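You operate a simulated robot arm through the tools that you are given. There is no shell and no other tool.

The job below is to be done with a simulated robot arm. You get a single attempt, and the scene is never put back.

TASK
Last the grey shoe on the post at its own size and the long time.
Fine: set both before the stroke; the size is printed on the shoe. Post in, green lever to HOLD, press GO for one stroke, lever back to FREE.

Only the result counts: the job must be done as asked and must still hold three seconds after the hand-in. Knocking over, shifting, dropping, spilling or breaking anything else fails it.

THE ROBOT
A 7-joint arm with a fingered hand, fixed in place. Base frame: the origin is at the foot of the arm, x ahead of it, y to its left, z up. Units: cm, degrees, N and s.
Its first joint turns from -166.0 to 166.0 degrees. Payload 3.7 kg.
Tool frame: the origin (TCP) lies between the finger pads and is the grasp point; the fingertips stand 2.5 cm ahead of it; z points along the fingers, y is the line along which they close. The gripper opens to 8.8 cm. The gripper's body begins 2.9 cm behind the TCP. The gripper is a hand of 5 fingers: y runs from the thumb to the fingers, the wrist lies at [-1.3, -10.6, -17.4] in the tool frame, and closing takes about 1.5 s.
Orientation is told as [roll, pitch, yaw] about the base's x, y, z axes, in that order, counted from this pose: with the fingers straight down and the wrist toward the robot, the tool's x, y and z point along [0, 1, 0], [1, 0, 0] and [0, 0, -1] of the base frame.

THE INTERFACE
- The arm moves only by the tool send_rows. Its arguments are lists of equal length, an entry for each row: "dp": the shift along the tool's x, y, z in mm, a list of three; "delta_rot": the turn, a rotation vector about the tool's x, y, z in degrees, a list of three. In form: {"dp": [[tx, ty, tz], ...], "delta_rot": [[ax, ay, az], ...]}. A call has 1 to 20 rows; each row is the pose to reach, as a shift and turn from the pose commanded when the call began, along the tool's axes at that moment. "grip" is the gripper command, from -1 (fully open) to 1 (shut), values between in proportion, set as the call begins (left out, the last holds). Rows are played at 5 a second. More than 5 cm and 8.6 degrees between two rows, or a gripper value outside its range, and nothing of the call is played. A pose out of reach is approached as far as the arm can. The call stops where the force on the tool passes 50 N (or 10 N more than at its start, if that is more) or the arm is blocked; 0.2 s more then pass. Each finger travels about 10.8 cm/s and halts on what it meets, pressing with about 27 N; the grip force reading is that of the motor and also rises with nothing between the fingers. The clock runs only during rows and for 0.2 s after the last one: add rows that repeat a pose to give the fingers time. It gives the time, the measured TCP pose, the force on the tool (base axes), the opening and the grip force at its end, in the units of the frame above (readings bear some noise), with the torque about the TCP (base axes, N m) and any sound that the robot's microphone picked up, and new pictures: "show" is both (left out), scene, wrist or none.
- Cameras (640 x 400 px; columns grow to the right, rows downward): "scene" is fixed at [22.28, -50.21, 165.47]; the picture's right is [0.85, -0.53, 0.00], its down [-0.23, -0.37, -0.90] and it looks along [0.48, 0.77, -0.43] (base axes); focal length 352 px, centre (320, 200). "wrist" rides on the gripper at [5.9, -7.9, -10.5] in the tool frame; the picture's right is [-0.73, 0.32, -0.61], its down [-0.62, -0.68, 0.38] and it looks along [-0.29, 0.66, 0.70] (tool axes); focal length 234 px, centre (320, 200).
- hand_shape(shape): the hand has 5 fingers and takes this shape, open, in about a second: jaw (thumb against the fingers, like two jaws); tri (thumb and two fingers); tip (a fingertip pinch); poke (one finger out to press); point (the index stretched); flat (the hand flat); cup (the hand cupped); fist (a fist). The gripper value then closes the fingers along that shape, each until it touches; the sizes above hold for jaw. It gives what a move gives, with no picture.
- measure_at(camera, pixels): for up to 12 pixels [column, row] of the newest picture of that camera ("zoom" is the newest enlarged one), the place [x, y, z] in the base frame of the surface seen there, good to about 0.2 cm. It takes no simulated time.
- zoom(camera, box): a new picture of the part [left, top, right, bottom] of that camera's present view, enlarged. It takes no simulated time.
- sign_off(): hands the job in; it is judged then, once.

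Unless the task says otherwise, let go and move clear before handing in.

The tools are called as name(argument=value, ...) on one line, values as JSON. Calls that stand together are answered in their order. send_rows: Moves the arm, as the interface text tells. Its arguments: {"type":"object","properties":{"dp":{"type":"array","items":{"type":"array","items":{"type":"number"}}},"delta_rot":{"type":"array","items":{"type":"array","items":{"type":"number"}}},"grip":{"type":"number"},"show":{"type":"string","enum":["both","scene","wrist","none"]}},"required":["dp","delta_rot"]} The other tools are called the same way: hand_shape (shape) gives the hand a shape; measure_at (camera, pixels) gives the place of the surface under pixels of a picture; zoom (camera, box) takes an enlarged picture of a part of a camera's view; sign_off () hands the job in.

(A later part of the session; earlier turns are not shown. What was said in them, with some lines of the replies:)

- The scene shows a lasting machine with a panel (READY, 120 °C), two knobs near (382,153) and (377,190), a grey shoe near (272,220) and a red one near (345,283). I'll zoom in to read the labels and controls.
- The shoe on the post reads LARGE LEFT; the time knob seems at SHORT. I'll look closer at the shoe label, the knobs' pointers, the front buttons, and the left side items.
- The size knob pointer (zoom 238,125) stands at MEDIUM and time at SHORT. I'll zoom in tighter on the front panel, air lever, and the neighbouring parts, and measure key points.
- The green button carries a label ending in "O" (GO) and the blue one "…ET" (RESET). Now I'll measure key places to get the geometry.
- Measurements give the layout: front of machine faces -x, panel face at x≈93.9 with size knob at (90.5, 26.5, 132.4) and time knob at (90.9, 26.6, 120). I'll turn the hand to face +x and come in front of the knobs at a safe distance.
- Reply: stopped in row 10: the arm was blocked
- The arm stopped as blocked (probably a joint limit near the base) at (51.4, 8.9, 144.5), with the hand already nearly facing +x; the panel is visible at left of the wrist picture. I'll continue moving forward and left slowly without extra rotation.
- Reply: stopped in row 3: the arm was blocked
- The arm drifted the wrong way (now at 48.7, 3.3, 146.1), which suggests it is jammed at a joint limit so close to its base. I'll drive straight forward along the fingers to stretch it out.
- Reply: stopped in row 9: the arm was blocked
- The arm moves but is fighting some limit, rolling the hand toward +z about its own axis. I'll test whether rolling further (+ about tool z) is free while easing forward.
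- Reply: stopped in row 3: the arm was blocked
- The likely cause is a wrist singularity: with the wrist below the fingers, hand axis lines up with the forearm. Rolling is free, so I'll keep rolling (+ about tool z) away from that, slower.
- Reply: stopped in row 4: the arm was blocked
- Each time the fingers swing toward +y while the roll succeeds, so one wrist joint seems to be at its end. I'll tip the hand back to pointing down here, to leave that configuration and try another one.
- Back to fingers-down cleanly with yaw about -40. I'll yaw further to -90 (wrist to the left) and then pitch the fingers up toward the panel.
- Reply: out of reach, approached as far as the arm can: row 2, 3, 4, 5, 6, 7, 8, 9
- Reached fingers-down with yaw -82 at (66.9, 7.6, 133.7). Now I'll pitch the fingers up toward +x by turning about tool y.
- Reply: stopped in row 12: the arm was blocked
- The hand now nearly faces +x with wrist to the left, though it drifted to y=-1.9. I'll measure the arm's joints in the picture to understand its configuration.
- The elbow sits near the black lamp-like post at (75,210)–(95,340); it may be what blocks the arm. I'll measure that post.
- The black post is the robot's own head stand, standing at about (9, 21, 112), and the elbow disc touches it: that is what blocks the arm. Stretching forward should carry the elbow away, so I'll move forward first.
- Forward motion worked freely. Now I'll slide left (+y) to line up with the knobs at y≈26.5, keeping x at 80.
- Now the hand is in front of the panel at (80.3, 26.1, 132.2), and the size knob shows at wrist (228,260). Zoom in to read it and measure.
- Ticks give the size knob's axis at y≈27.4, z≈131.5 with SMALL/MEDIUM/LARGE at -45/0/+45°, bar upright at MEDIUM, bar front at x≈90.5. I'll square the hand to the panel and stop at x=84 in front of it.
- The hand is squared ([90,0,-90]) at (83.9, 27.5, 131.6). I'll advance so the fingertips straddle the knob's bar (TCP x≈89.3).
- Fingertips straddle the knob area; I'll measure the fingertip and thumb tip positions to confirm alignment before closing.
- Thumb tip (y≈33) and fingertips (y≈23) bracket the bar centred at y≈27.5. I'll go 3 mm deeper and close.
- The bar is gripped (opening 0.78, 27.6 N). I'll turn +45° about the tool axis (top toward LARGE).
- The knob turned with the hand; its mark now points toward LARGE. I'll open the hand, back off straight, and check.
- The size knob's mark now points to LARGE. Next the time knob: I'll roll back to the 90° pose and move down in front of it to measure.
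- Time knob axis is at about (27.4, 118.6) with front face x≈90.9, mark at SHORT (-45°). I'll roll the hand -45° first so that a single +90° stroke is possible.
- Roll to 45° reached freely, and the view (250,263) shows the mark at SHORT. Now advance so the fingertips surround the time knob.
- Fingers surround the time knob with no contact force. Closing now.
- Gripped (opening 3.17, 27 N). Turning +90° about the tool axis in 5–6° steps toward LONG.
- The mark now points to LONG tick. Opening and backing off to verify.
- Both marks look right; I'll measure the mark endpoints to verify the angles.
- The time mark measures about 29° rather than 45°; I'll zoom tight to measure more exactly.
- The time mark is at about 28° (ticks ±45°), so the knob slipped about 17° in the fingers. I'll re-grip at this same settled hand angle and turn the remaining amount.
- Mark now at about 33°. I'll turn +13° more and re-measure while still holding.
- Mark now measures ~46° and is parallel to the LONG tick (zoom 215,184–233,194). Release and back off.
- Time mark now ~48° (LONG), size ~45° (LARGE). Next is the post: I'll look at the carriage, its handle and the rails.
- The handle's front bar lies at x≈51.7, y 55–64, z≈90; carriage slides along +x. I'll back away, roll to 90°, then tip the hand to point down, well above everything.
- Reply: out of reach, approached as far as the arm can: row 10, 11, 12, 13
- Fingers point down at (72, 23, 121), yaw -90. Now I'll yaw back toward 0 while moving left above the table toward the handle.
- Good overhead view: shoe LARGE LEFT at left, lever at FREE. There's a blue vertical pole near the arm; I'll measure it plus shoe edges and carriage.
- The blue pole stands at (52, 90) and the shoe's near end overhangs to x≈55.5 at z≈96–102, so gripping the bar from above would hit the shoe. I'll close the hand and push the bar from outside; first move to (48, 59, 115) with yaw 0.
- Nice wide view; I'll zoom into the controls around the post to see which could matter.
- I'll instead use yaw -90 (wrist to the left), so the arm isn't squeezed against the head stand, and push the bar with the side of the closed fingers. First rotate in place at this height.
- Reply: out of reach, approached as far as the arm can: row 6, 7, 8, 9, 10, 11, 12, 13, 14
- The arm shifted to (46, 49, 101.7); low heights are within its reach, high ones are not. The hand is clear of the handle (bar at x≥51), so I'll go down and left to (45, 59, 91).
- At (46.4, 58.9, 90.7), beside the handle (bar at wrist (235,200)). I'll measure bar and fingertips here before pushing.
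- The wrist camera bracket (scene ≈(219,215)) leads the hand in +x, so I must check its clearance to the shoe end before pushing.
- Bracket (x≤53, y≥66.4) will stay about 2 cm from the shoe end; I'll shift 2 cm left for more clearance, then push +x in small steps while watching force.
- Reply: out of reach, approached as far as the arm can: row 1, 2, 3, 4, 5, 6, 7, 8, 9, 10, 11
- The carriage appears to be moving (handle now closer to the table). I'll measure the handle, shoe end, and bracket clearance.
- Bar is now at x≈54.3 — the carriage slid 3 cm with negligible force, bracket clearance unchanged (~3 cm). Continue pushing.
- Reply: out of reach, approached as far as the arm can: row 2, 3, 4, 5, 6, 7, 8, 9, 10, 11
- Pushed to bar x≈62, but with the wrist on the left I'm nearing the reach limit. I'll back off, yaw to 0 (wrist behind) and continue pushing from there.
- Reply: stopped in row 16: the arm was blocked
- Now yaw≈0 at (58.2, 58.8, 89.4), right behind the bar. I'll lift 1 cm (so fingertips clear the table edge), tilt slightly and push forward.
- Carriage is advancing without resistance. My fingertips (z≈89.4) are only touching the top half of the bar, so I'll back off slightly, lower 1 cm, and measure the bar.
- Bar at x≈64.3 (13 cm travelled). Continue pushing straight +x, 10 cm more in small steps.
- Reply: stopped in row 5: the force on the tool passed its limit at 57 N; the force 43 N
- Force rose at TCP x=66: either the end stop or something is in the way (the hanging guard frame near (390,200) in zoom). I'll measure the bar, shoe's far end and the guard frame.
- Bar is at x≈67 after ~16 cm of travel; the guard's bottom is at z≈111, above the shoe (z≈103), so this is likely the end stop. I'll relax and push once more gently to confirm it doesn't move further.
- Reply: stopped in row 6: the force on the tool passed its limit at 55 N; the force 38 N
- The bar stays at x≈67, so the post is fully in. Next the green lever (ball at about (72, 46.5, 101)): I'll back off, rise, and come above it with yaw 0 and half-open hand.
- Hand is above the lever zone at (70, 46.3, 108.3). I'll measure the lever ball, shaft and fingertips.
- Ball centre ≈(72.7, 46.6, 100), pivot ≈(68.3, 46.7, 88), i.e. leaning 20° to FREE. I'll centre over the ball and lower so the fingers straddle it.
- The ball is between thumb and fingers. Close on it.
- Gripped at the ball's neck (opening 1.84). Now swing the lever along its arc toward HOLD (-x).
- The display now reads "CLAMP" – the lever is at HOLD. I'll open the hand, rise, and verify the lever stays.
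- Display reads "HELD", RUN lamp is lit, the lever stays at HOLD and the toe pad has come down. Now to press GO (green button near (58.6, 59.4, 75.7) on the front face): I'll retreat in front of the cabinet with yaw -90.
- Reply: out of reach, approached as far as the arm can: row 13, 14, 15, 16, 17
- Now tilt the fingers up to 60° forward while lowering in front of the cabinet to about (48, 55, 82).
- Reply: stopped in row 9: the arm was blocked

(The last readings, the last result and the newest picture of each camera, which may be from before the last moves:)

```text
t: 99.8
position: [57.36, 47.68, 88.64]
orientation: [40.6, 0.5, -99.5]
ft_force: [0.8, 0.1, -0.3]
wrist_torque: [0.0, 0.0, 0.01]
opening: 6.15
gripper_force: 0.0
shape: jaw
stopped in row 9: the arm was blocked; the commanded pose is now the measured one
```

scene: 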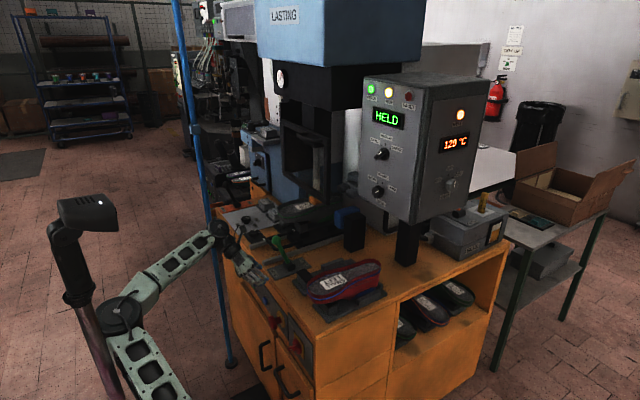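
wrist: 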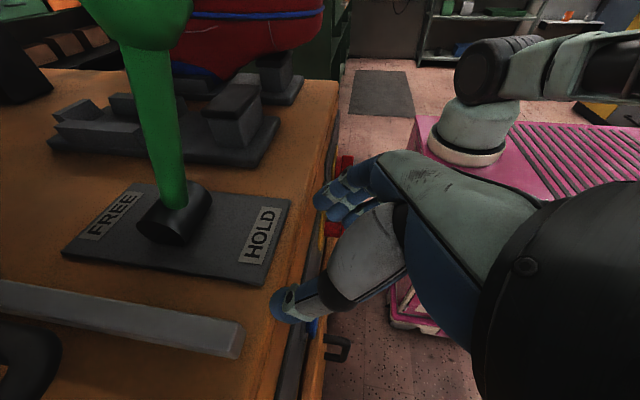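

The elbow hit the head stand again and the hand ended at (57.4, 47.7, 88.6), just short of the table edge. I'll withdraw up and back to fingers-down first.

send_rows(dp=[[0, 0, -14], [2, 1, -28], [5, 3, -42], [8, 5, -56], [11, 7, -70], [14, 9, -84], [17, 11, -98], [20, 14, -112], [23, 16, -126], [26, 18, -141], [26, 18, -141]], delta_rot=[[0, 0, 0], [0.3, -4.5, -1], [0.6, -9, -2], [0.9, -13.5, -3], [1.2, -18, -4], [1.6, -22.5, -5], [1.9, -27, -6], [2.2, -31.5, -7], [2.5, -36, -8], [2.9, -40.6, -9.3], [2.9, -40.6, -9.3]])

```text
t: 102.2
position: [48.58, 47.2, 101.4]
orientation: [0.5, 0.1, -89.3]
ft_force: [1.4, 0.6, -0.6]
wrist_torque: [-0.02, -0.01, -0.02]
opening: 6.14
gripper_force: 0.0
shape: jaw
```

scene: 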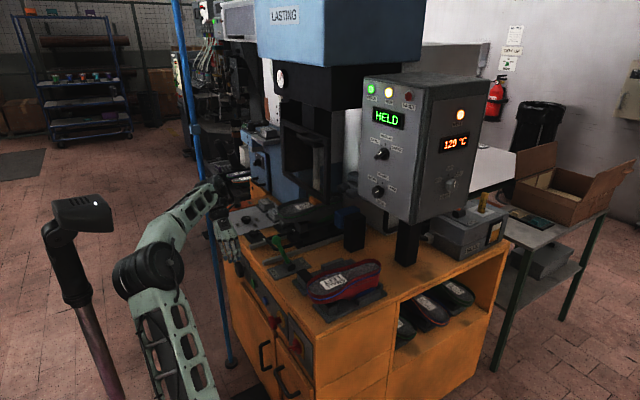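
wrist: 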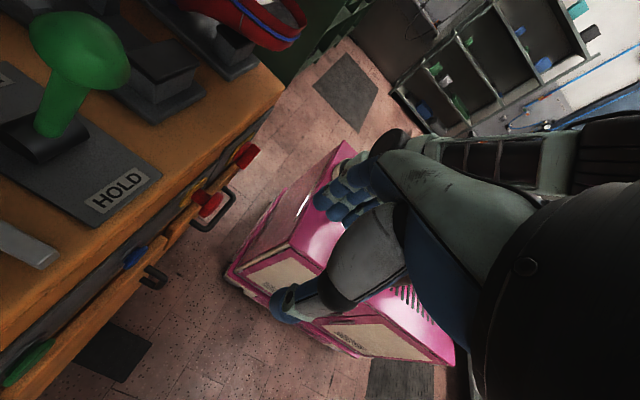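

Back at a clear pose. I'll form the poke shape and see where its tip lies.

hand_shape(shape="poke")

send_rows(dp=[[0, -20, 10], [0, -40, 25], [0, -60, 45], [0, -80, 65], [0, -100, 85], [0, -115, 100], [0, -118, 110], [0, -118, 110]], delta_rot=[[0, 0, 0], [0, 0, 0], [0, 0, 0], [0, 0, 0], [0, 0, 0], [0, 0, 0], [0, 0, 0], [0, 0, 0]])

zoom(camera="wrist", box=[180, 120, 420, 360])

zoom(camera="scene", box=[180, 180, 300, 300])

```text
t: 103.1
position: [48.65, 47.21, 101.43]
orientation: [0.5, 0.1, -89.3]
ft_force: [0.1, 0.1, -0.4]
wrist_torque: [-0.01, 0.04, 0.02]
opening: 0.01
gripper_force: 0.2
shape: poke
```

```text
t: 104.9
position: [48.51, 58.7, 89.9]
orientation: [0.4, 0.3, -89.1]
ft_force: [0.0, -0.4, 0.5]
wrist_torque: [0.01, -0.01, -0.01]
opening: 0.0
gripper_force: 0.0
shape: poke
out of reach, approached as far as the arm can: row 2, 3, 4, 5, 6, 7, 8
```

scene: 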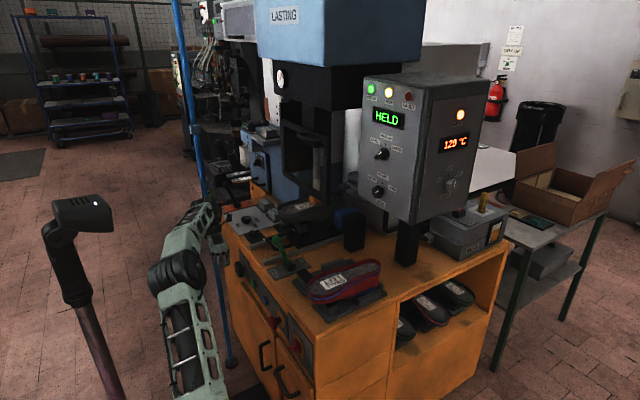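
wrist: 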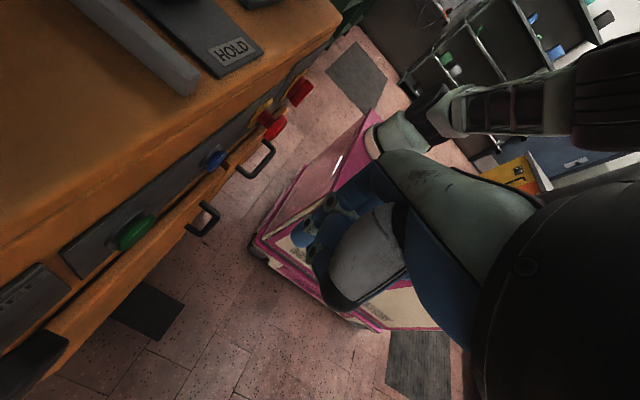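

```text
1.67 times, centred on (300, 240) of wrist
```

zoom: 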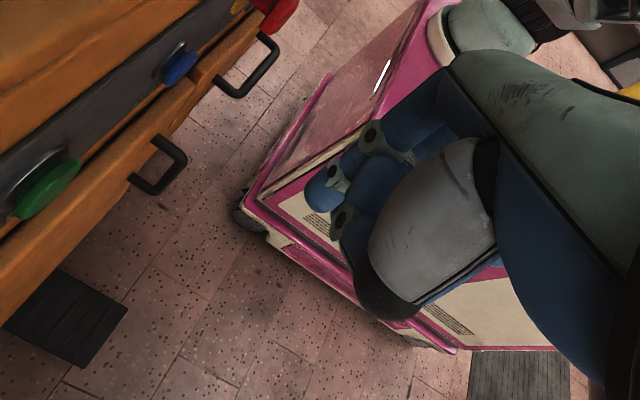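

```text
3.33 times, centred on (240, 240) of scene
```

zoom: 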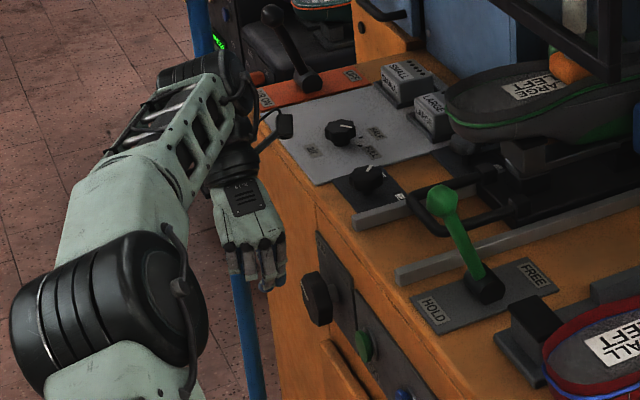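

At (48.5, 58.7, 89.9). Measure the index tip and the green button from here.

measure_at(camera="zoom", pixels=[[270, 280], [268, 262]])

measure_at(camera="wrist", pixels=[[303, 235], [300, 242], [312, 228], [135, 232], [120, 240], [150, 225], [138, 242], [130, 222], [320, 255], [330, 275], [212, 160], [345, 210]])

```text
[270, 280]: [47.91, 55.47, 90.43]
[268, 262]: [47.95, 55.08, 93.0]
```

```text
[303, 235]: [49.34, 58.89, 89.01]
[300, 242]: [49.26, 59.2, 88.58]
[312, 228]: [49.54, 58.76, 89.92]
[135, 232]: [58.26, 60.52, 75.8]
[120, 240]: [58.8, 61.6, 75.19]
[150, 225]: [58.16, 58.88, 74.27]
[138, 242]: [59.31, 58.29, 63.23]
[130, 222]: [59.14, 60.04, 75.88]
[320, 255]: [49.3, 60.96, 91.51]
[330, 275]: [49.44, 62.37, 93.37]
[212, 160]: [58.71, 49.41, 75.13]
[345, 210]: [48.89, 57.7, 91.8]
```

Index tip lies about 2 cm beyond the TCP. The green button centre is near (58.2, 60.1, 75). Let me confirm its label.

zoom(camera="wrist", box=[90, 190, 170, 270])

zoom(camera="scene", box=[230, 250, 300, 320])

```text
5.00 times, centred on (130, 230) of wrist
```

zoom: 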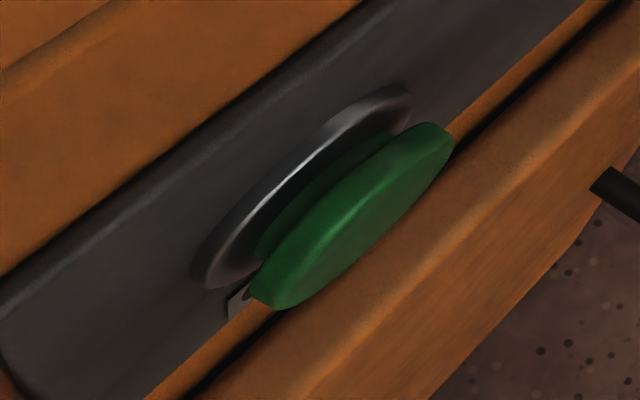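

```text
5.71 times, centred on (265, 285) of scene
```

zoom: 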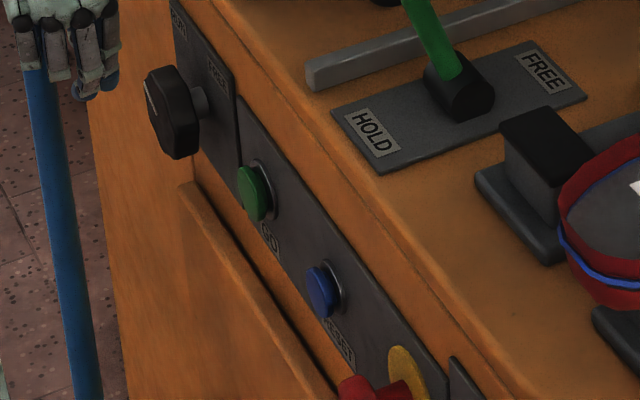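

Label reads GO. Measure the button's face precisely from the scene zoom.

measure_at(camera="zoom", pixels=[[250, 193], [245, 172], [258, 217], [241, 185], [262, 200], [270, 235], [160, 110], [175, 150], [205, 100], [300, 290], [240, 265], [195, 200]])

```text
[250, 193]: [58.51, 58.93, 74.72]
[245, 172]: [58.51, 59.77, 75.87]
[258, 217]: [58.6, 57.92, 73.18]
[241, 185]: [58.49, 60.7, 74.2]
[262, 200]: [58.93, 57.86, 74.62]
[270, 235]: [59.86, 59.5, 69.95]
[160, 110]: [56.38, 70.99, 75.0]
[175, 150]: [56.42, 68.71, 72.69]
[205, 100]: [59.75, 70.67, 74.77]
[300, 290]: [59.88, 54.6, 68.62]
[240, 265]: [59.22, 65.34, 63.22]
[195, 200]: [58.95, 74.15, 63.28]
```

GO face is at x≈58.5, centre ≈(59.5, 74.6). I'll lower in front of it with a ~35° forward tilt, in two careful stages.

send_rows(dp=[[3, -2, 15], [6, -3, 30], [10, -4, 45], [14, -5, 60], [18, -6, 75], [18, -6, 75]], delta_rot=[[0, 3.5, 0], [0, 7, 0], [0, 10.5, 0], [0, 14, 0], [0, 17.5, 0], [0, 17.5, 0]])

```text
t: 106.3
position: [50.54, 59.2, 82.51]
orientation: [18.0, 0.2, -89.4]
ft_force: [-0.8, -0.3, 0.4]
wrist_torque: [-0.03, -0.02, 0.02]
opening: 0.0
gripper_force: 0.0
shape: poke
```

scene: 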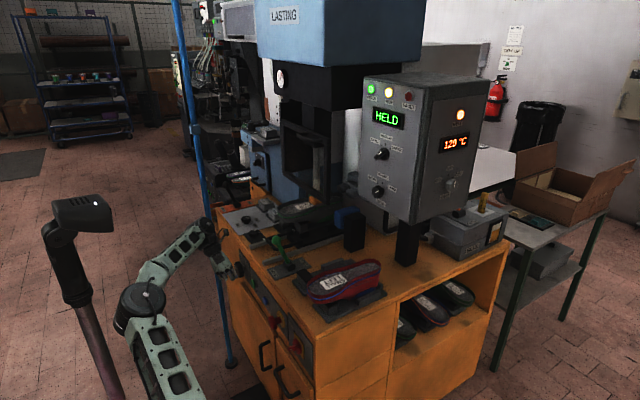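
wrist: 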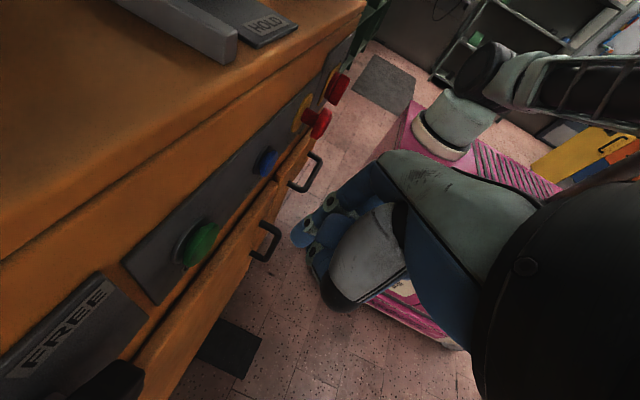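

Smooth so far. Second stage: down to z≈75.5 with 35° tilt.

send_rows(dp=[[0, -1, 13], [0, -1, 26], [0, -2, 40], [1, -2, 53], [1, -3, 65], [1, -3, 75], [1, -3, 75]], delta_rot=[[0, 3, 0], [0, 6, 0], [0, 9, 0], [0, 12, 0], [0, 15, 0], [0, 17, 0], [0, 17, 0]])

```text
t: 107.9
position: [52.85, 59.68, 75.55]
orientation: [35.1, 0.0, -89.3]
ft_force: [0.2, -0.2, -0.6]
wrist_torque: [0.01, -0.01, 0.0]
opening: 0.01
gripper_force: 0.0
shape: poke
```

scene: 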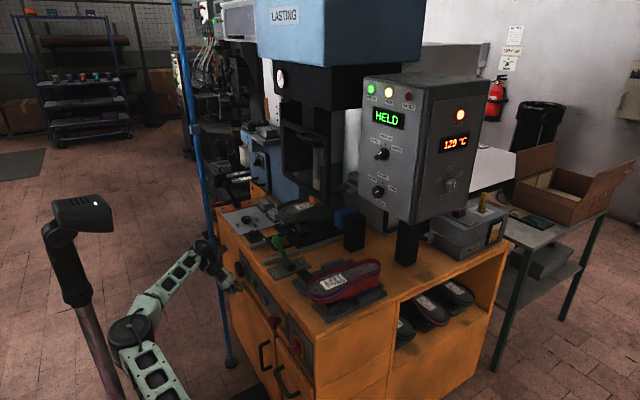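
wrist: 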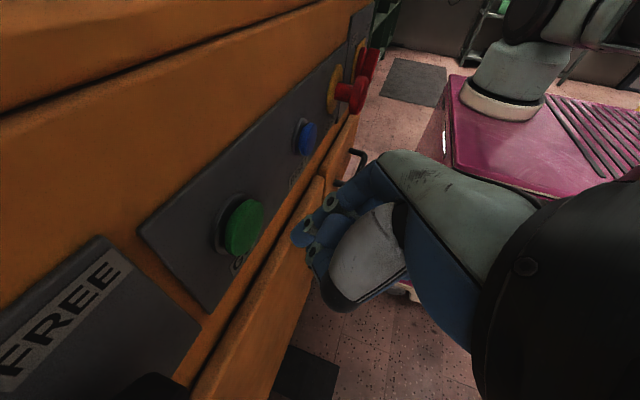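

In place at (52.9, 59.7, 75.6). Measure the fingertip and button relation.

zoom(camera="wrist", box=[190, 130, 390, 330])

measure_at(camera="wrist", pixels=[[245, 227], [235, 240], [258, 210], [298, 235], [304, 243], [310, 230], [325, 205], [315, 262], [310, 250], [235, 210], [340, 300], [280, 215]])

```text
2.00 times, centred on (290, 230) of wrist
```

zoom: 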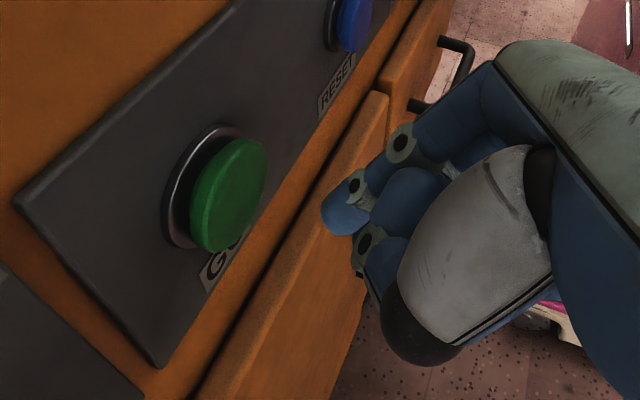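

```text
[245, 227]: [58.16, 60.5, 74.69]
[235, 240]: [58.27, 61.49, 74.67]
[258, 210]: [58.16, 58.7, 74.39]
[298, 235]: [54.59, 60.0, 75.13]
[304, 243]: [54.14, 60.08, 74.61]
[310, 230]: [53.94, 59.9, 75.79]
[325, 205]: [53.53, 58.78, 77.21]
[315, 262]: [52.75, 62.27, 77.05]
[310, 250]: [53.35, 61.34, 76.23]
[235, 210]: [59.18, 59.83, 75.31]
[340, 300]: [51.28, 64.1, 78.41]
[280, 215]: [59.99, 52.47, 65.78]
```

The index tip (≈(55, 60, 75)) is lined up with the GO face (x≈58.2). Press slowly along +x.

send_rows(dp=[[6.6, 0, 4.6], [13.1, 0, 9.2], [18, 0, 12.6], [21.3, 0, 14.9], [23.7, 0, 16.6], [26.2, 0, 18.4], [27.8, 0, 19.5], [29.5, 0, 20.7], [31.1, 0, 21.8], [31.1, 0, 21.8]], delta_rot=[[0, 0, 0], [0, 0, 0], [0, 0, 0], [0, 0, 0], [0, 0, 0], [0, 0, 0], [0, 0, 0], [0, 0, 0], [0, 0, 0], [0, 0, 0]])

zoom(camera="scene", box=[350, 70, 450, 210])

```text
t: 110.1
position: [56.5, 59.65, 75.3]
orientation: [34.9, 0.0, -89.2]
ft_force: [-15.7, -2.9, 2.5]
wrist_torque: [-0.02, 0.14, -0.07]
opening: 0.0
gripper_force: 0.1
shape: poke
heard: click
```

scene: 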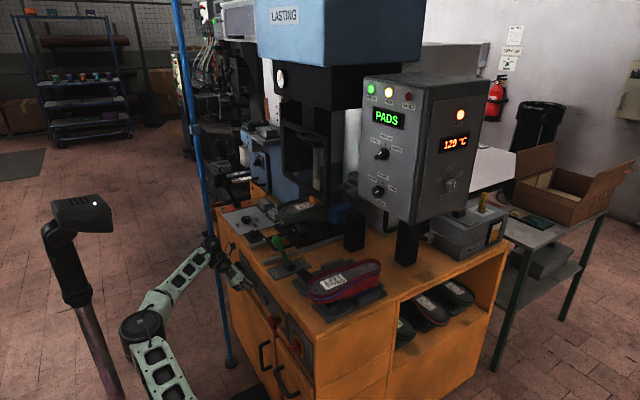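
wrist: 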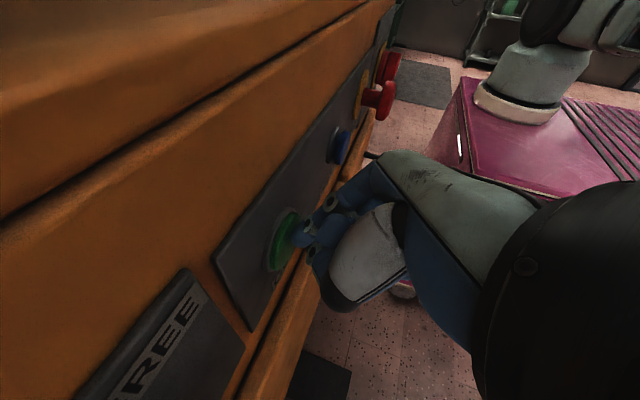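

```text
2.86 times, centred on (400, 140) of scene
```

zoom: 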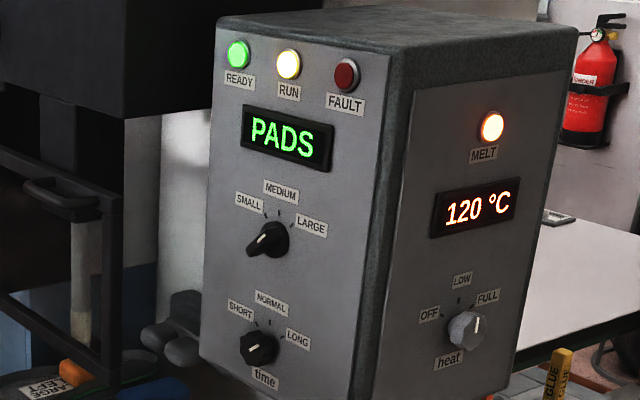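

Click heard; display shows "PADS" — the stroke has begun. Withdraw the finger straight back and watch the display.

send_rows(dp=[[-8, 0, -5.7], [-16, 0, -11.5], [-25, 0, -17], [-31, 0, -21.8], [-31, 0, -21.8], [-31, 0, -21.8], [-31, 0, -21.8], [-31, 0, -21.8]], delta_rot=[[0, 0, 0], [0, 0, 0], [0, 0, 0], [0, 0, 0], [0, 0, 0], [0, 0, 0], [0, 0, 0], [0, 0, 0]])

zoom(camera="scene", box=[250, 60, 450, 260])

```text
t: 111.9
position: [52.79, 59.59, 75.47]
orientation: [34.9, 0.1, -89.2]
ft_force: [0.2, 0.2, 0.2]
wrist_torque: [0.0, 0.0, -0.04]
opening: 0.0
gripper_force: 0.1
shape: poke
```

scene: 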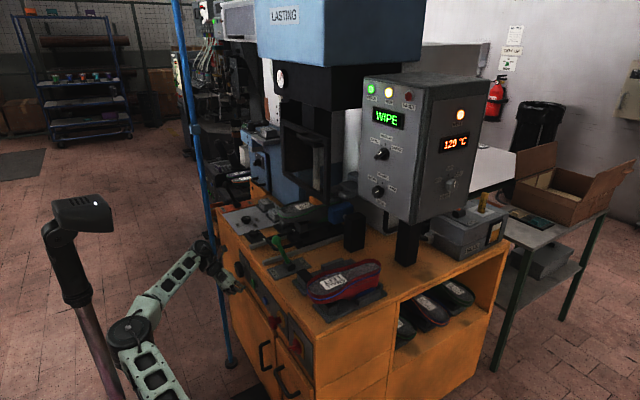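
wrist: 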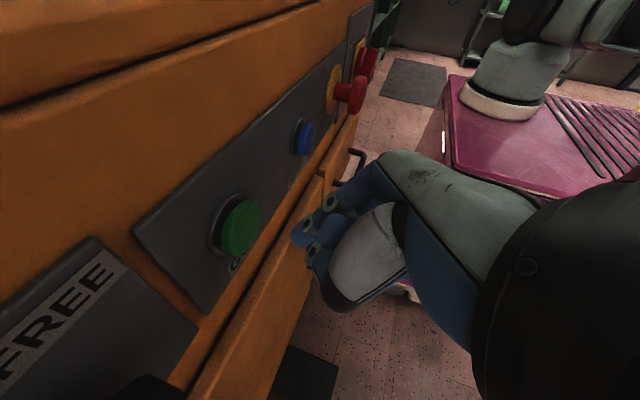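

```text
2.00 times, centred on (350, 160) of scene
```

zoom: 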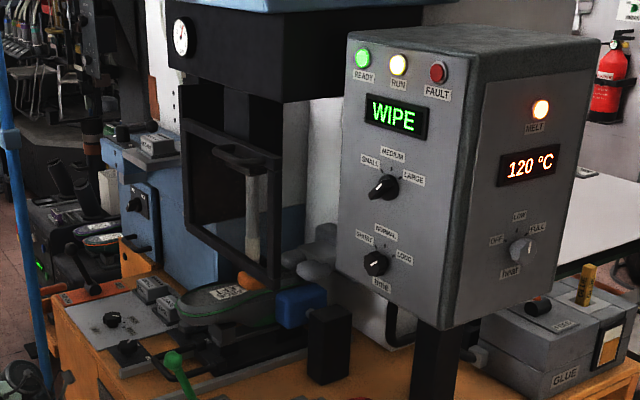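

Now "WIPE" phase. While it runs, I'll retrace up to the fingers-down pose.

send_rows(dp=[[4.7, 1, -14], [9.4, 2, -28], [14, 3, -43], [19, 4, -57], [23.5, 4.5, -71], [28, 5, -86], [33, 6, -100], [38, 7, -114], [42, 8, -129], [47, 9, -143], [47, 9, -143]], delta_rot=[[0, -3.5, 0], [0, -7, 0], [0, -10.5, 0], [0, -14, 0], [0, -17.5, 0], [0, -21, 0], [0, -24.5, 0], [0, -28, 0], [0, -31.5, 0], [0, -35, 0], [0, -35, 0]], show="scene")

zoom(camera="scene", box=[250, 60, 450, 260])

```text
t: 114.3
position: [48.45, 58.51, 89.79]
orientation: [0.0, 0.2, -89.3]
ft_force: [0.9, 0.5, 0.5]
wrist_torque: [0.01, -0.03, -0.02]
opening: 0.01
gripper_force: 0.0
shape: poke
```

scene: 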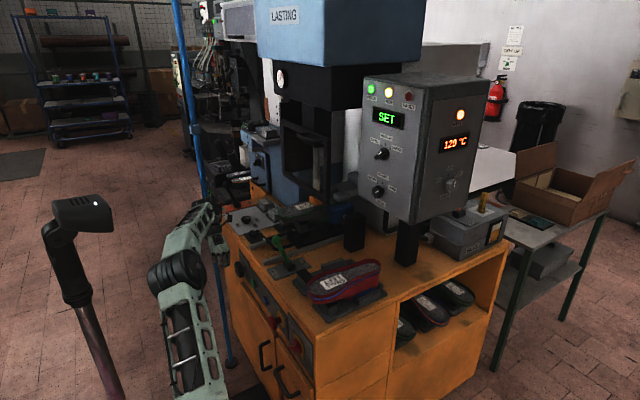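

```text
2.00 times, centred on (350, 160) of scene
```

zoom: 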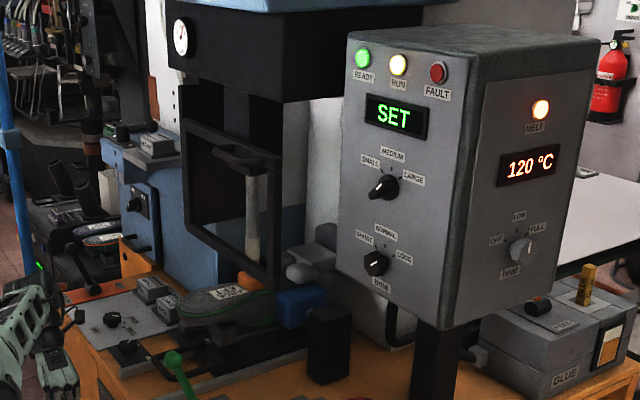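

Now "SET". I'll return to the higher clear pose and reopen the hand into jaw shape while it completes.

send_rows(dp=[[0, 14, -14], [0, 28, -28], [0, 42, -42], [0, 56, -56], [0, 70, -70], [0, 84, -84], [0, 98, -98], [0, 112, -110], [0, 112, -110]], delta_rot=[[0, 0, 0], [0, 0, 0], [0, 0, 0], [0, 0, 0], [0, 0, 0], [0, 0, 0], [0, 0, 0], [0, 0, 0], [0, 0, 0]], show="none")

hand_shape(shape="jaw")

zoom(camera="scene", box=[250, 60, 450, 260])

```text
t: 116.3
position: [48.73, 47.48, 100.85]
orientation: [-0.1, 0.1, -89.3]
ft_force: [0.3, -0.2, -0.3]
wrist_torque: [0.02, -0.02, 0.02]
opening: 0.0
gripper_force: 0.1
shape: poke
```

```text
t: 117.2
position: [48.59, 47.53, 100.69]
orientation: [-0.1, 0.0, -89.3]
ft_force: [0.2, 0.2, -0.2]
wrist_torque: [0.01, -0.02, 0.0]
opening: 8.79
gripper_force: 0.1
shape: jaw
```

```text
2.00 times, centred on (350, 160) of scene
```

zoom: 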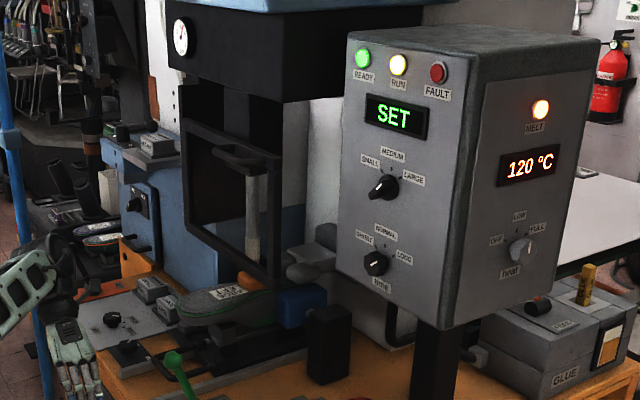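

Still "SET". Meanwhile I'll move to the waiting place above the lever (yaw 0), staying high.

send_rows(dp=[[0, 0, -5], [4, 0, -12], [8, 0, -20], [14, 1, -30], [20, 1, -42], [28, 2, -55], [36, 2, -68], [46, 3, -80], [58, 4, -92], [72, 4, -98], [86, 5, -100], [102, 5, -100], [118, 6, -100], [134, 7, -100], [148, 7, -100], [153, 7, -100], [153, 7, -100]], delta_rot=[[0, 0, -6], [0, 0, -12], [0, 0, -18], [0, 0, -24], [0, 0, -30], [0, 0, -36], [0, 0, -42], [0, 0, -48], [0, 0, -54], [0, 0, -60], [0, 0, -66], [0, 0, -72], [0, 0, -78], [0, 0, -84], [0, 0, -89], [0, 0, -89.3], [0, 0, -89.3]], grip=-0.4)

zoom(camera="scene", box=[250, 60, 450, 260])

```text
t: 120.8
position: [63.96, 46.84, 110.71]
orientation: [0.1, 0.0, 0.0]
ft_force: [0.9, 0.1, -0.7]
wrist_torque: [-0.03, -0.02, 0.02]
opening: 6.21
gripper_force: 0.1
shape: jaw
```

scene: 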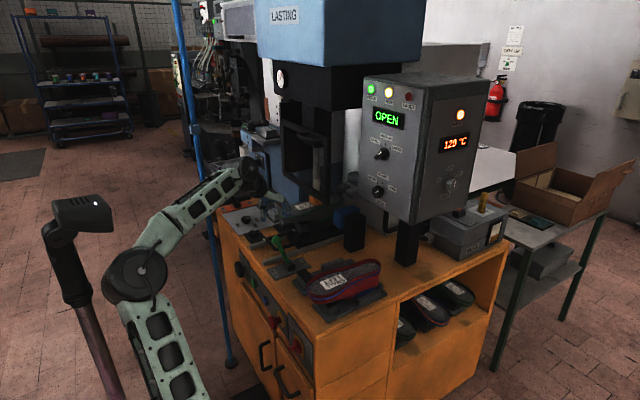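
wrist: 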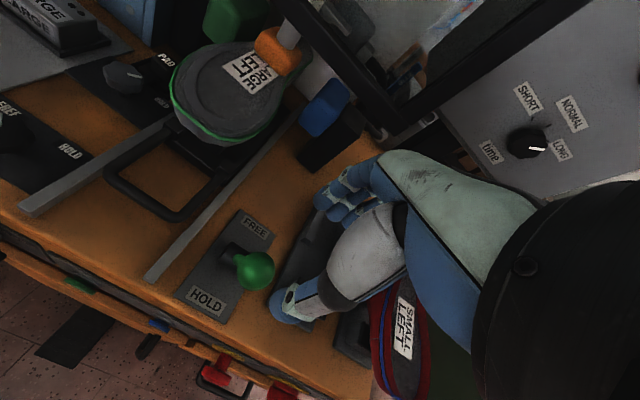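

```text
2.00 times, centred on (350, 160) of scene
```

zoom: 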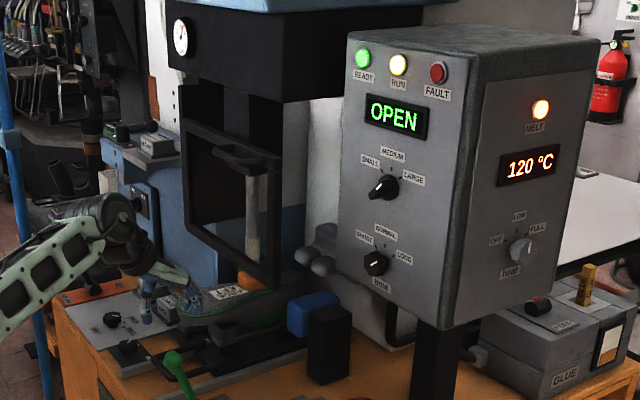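

Now "OPEN" — the pads are retracting. I'll wait in place for the stroke to finish.

send_rows(dp=[[0, 0, 0], [0, 0, 0], [0, 0, 0], [0, 0, 0], [0, 0, 0], [0, 0, 0], [0, 0, 0], [0, 0, 0], [0, 0, 0], [0, 0, 0], [0, 0, 0], [0, 0, 0]], delta_rot=[[0, 0, 0], [0, 0, 0], [0, 0, 0], [0, 0, 0], [0, 0, 0], [0, 0, 0], [0, 0, 0], [0, 0, 0], [0, 0, 0], [0, 0, 0], [0, 0, 0], [0, 0, 0]])

zoom(camera="scene", box=[250, 60, 450, 260])

```text
t: 123.4
position: [63.97, 46.84, 110.87]
orientation: [0.1, 0.1, 0.1]
ft_force: [-0.2, 0.3, 0.2]
wrist_torque: [0.02, 0.0, 0.01]
opening: 6.18
gripper_force: 0.2
shape: jaw
```

scene: 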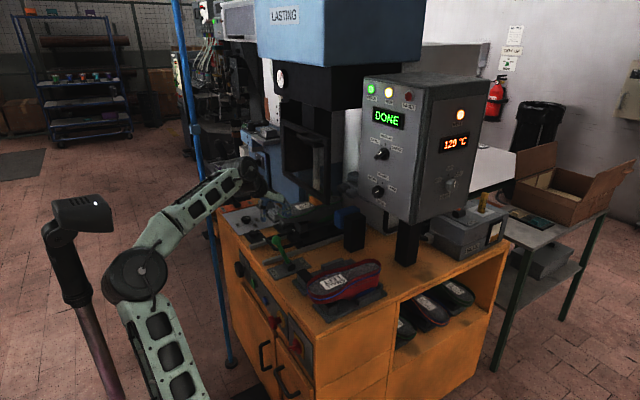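
wrist: 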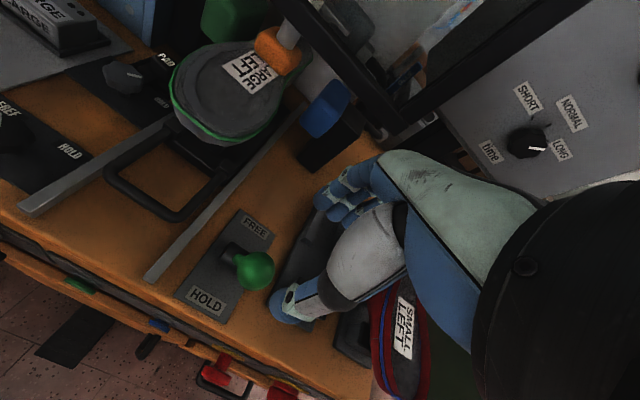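

```text
2.00 times, centred on (350, 160) of scene
```

zoom: 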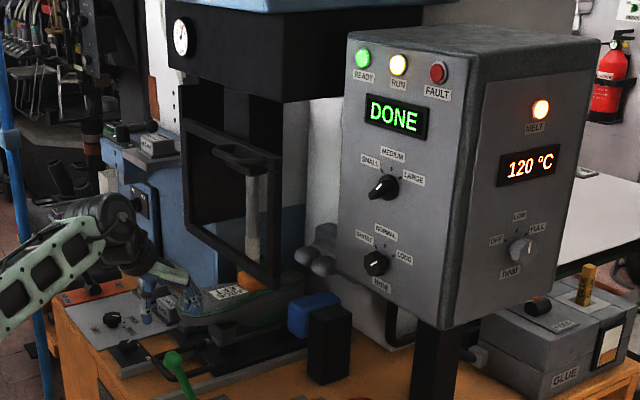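

Display shows "DONE". Now return the lever to FREE: lower over the ball and grip it.

measure_at(camera="wrist", pixels=[[255, 270], [265, 262], [248, 262], [235, 255]])

send_rows(dp=[[0, 0, 15], [0, 0, 30], [0, 0, 45], [0, 0, 60], [0, 0, 75], [0, 0, 90], [0, 0, 100], [0, 0, 105], [0, 0, 105]], delta_rot=[[0, 0, 0], [0, 0, 0], [0, 0, 0], [0, 0, 0], [0, 0, 0], [0, 0, 0], [0, 0, 0], [0, 0, 0], [0, 0, 0]])

```text
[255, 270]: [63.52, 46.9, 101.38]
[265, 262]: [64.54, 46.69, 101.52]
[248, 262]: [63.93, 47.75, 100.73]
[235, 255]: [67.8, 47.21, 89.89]
```

```text
t: 125.4
position: [63.87, 46.91, 100.2]
orientation: [0.1, 0.1, 0.0]
ft_force: [0.0, 0.2, 1.0]
wrist_torque: [-0.01, 0.0, 0.0]
opening: 6.2
gripper_force: 0.1
shape: jaw
```

scene: 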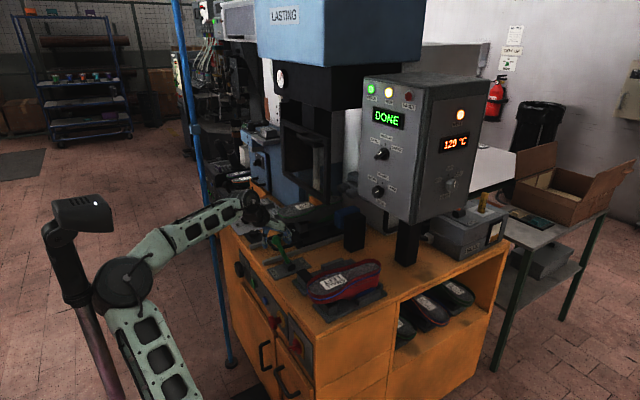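
wrist: 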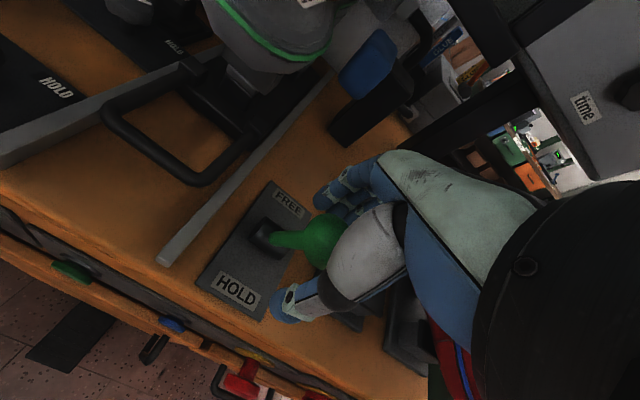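

Fingers straddle the ball. Close, then swing along the arc toward FREE (+x).

send_rows(dp=[[0, 0, 0], [0, 0, 0], [0, 0, 0], [0, 0, 0], [0, 0, 0], [0, 0, 0], [0, 0, 0]], delta_rot=[[0, 0, 0], [0, 0, 0], [0, 0, 0], [0, 0, 0], [0, 0, 0], [0, 0, 0], [0, 0, 0]], grip=1, show="none")

send_rows(dp=[[0, 8, -2], [0, 16, -4], [0, 24, -6], [0, 33, -7], [0, 44, -8], [0, 55, -7], [0, 66, -6], [0, 77, -3], [0, 86, 0], [0, 89, 1], [0, 89, 1]], delta_rot=[[0, 0, 0], [0, 0, 0], [0, 0, 0], [0, 0, 0], [0, 0, 0], [0, 0, 0], [0, 0, 0], [0, 0, 0], [0, 0, 0], [0, 0, 0], [0, 0, 0]])

zoom(camera="scene", box=[240, 80, 440, 290])

```text
t: 127.0
position: [63.92, 47.03, 100.3]
orientation: [0.2, 0.1, -0.1]
ft_force: [2.0, 5.2, -2.6]
wrist_torque: [0.04, -0.37, 0.11]
opening: 2.12
gripper_force: 27.0
shape: jaw
```

```text
t: 129.4
position: [72.7, 47.13, 100.07]
orientation: [0.0, 0.2, 0.2]
ft_force: [-22.6, 12.5, -31.3]
wrist_torque: [0.13, 0.61, 0.09]
opening: 1.77
gripper_force: 27.2
shape: jaw
```

scene: 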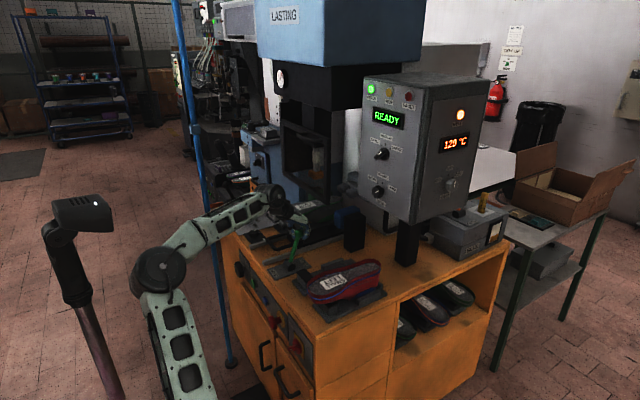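
wrist: 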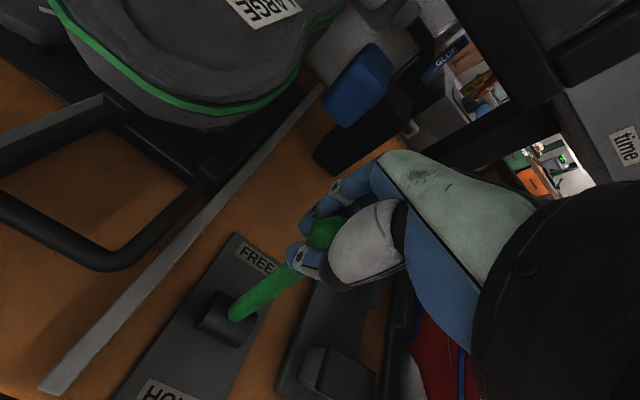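

```text
1.90 times, centred on (340, 185) of scene
```

zoom: 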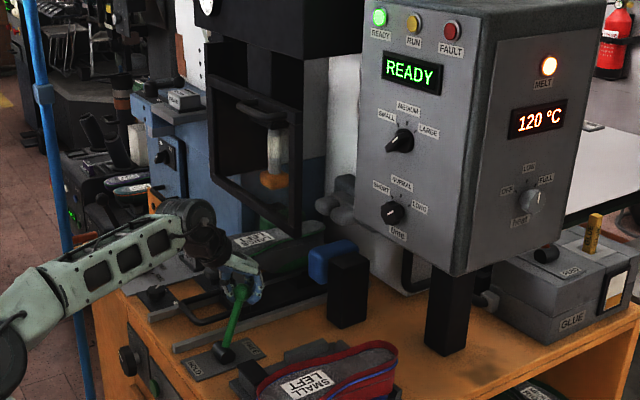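

Display is back to "READY", RUN lamp off, toe pad lifted; lever at FREE. Open the hand and rise away.

send_rows(dp=[[0, -2, 0], [0, -3, 0], [0, -3, 0], [0, -3, 0], [0, -3, 0], [0, -3, 0], [0, -3, -15], [0, -3, -30], [0, -3, -45], [0, -3, -60], [0, -3, -75], [0, -3, -90], [0, -3, -90]], delta_rot=[[0, 0, 0], [0, 0, 0], [0, 0, 0], [0, 0, 0], [0, 0, 0], [0, 0, 0], [0, 0, 0], [0, 0, 0], [0, 0, 0], [0, 0, 0], [0, 0, 0], [0, 0, 0], [0, 0, 0]], grip=-0.4)

zoom(camera="scene", box=[230, 170, 370, 310])

zoom(camera="scene", box=[350, 70, 450, 210])

```text
t: 132.2
position: [72.65, 46.68, 109.21]
orientation: [0.2, 0.0, 0.0]
ft_force: [0.1, 0.3, -0.3]
wrist_torque: [0.03, -0.02, 0.0]
opening: 6.13
gripper_force: 0.0
shape: jaw
```

scene: 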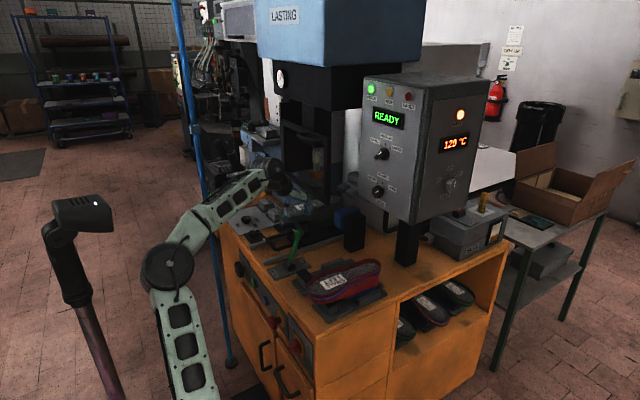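
wrist: 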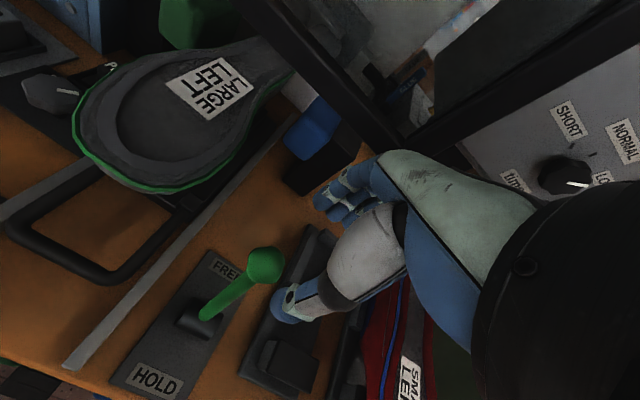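

```text
2.86 times, centred on (300, 240) of scene
```

zoom: 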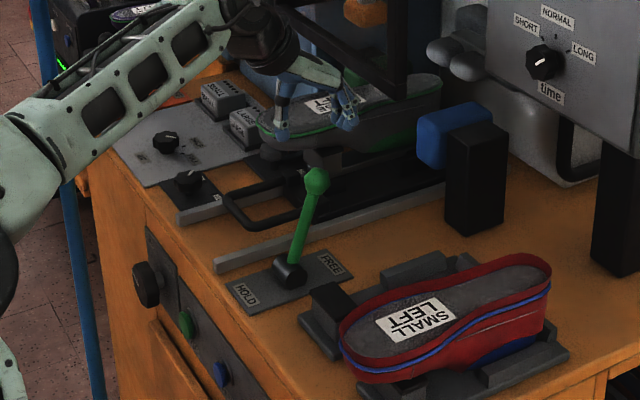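

```text
2.86 times, centred on (400, 140) of scene
```

zoom: 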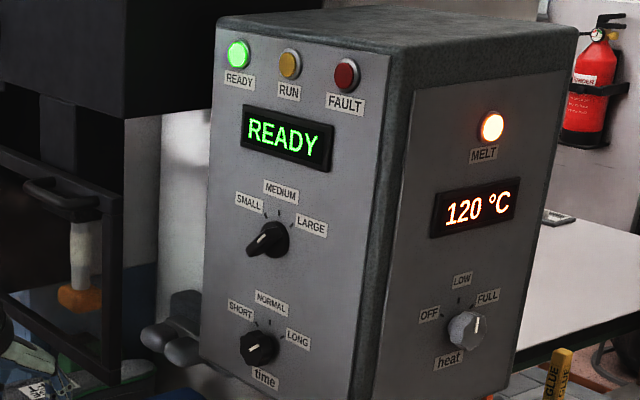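

All steps done: READY shown, RUN and FAULT off, lever at FREE, shoe's upper visibly wiped over. I'll move the hand clear, up and away from the lever.

send_rows(dp=[[-5, -5, -12], [-15, -10, -24], [-30, -15, -36], [-45, -20, -48], [-60, -25, -60], [-75, -30, -66], [-90, -30, -70], [-100, -30, -70], [-100, -30, -70]], delta_rot=[[0, 0, 0], [0, 0, 0], [0, 0, 0], [0, 0, 0], [0, 0, 0], [0, 0, 0], [0, 0, 0], [0, 0, 0], [0, 0, 0]])

zoom(camera="scene", box=[200, 60, 460, 320])

zoom(camera="wrist", box=[0, 0, 300, 300])

```text
t: 134.2
position: [69.49, 36.9, 116.29]
orientation: [0.1, 0.1, 0.0]
ft_force: [0.4, 0.1, -1.4]
wrist_torque: [0.01, -0.02, 0.01]
opening: 6.15
gripper_force: 0.1
shape: jaw
```

scene: 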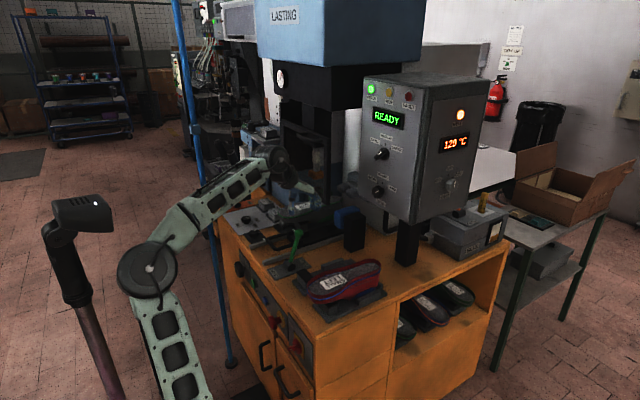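
wrist: 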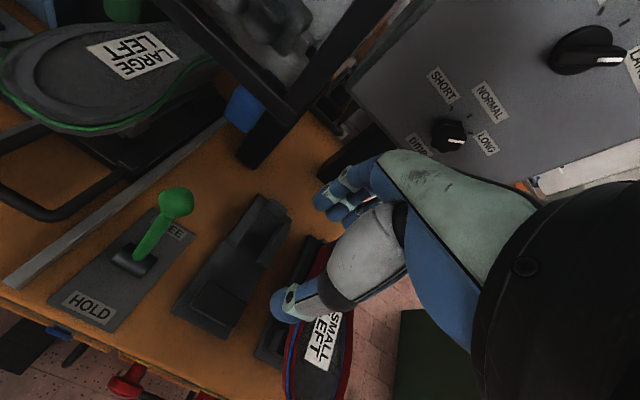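

```text
1.54 times, centred on (330, 190) of scene
```

zoom: 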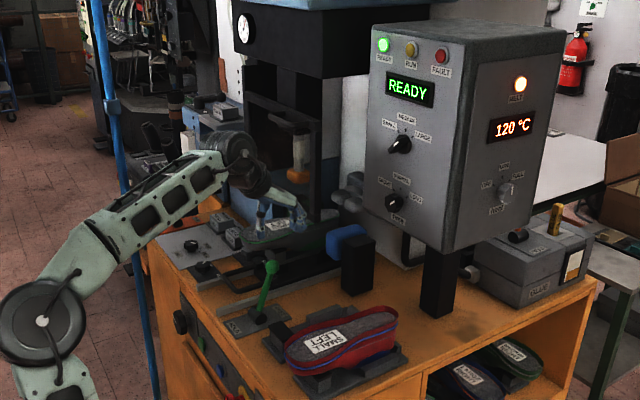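

```text
1.33 times, centred on (150, 150) of wrist
```

zoom: 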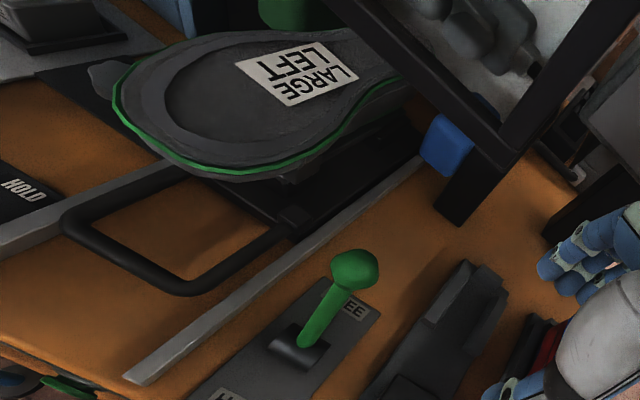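

The grey LARGE shoe now shows its margin wiped in around the toe. The knobs read LARGE and LONG, the lever is at FREE, the display says READY with no fault, and the hand is clear. I'm handing the job in.

sign_off()

```text
The job is handed in.
```

The grey shoe on the post has been lasted in one stroke at LARGE (the size printed on it) and LONG, and the job is handed in.

- **Settings:** I set the size knob to LARGE and the time knob to LONG before the stroke. The time knob slipped about 17° on the first turn. I gripped it again and measured its mark on the LONG tick.
- **Stroke:** I pushed the post in to its stop (about 16 cm) and moved the green lever to HOLD, where the display read HELD. I then pressed GO once. The display ran through PADS, WIPE, SET and OPEN to DONE.
- **End state:** The lever is back at FREE, the display reads READY with no fault lamp, and the shoe's edge is visibly wiped in around the toe. The hand is open and clear.

Early on, the arm stalled several times, most likely because its elbow pressed against the robot's own head stand. I saw nothing on the bench disturbed.
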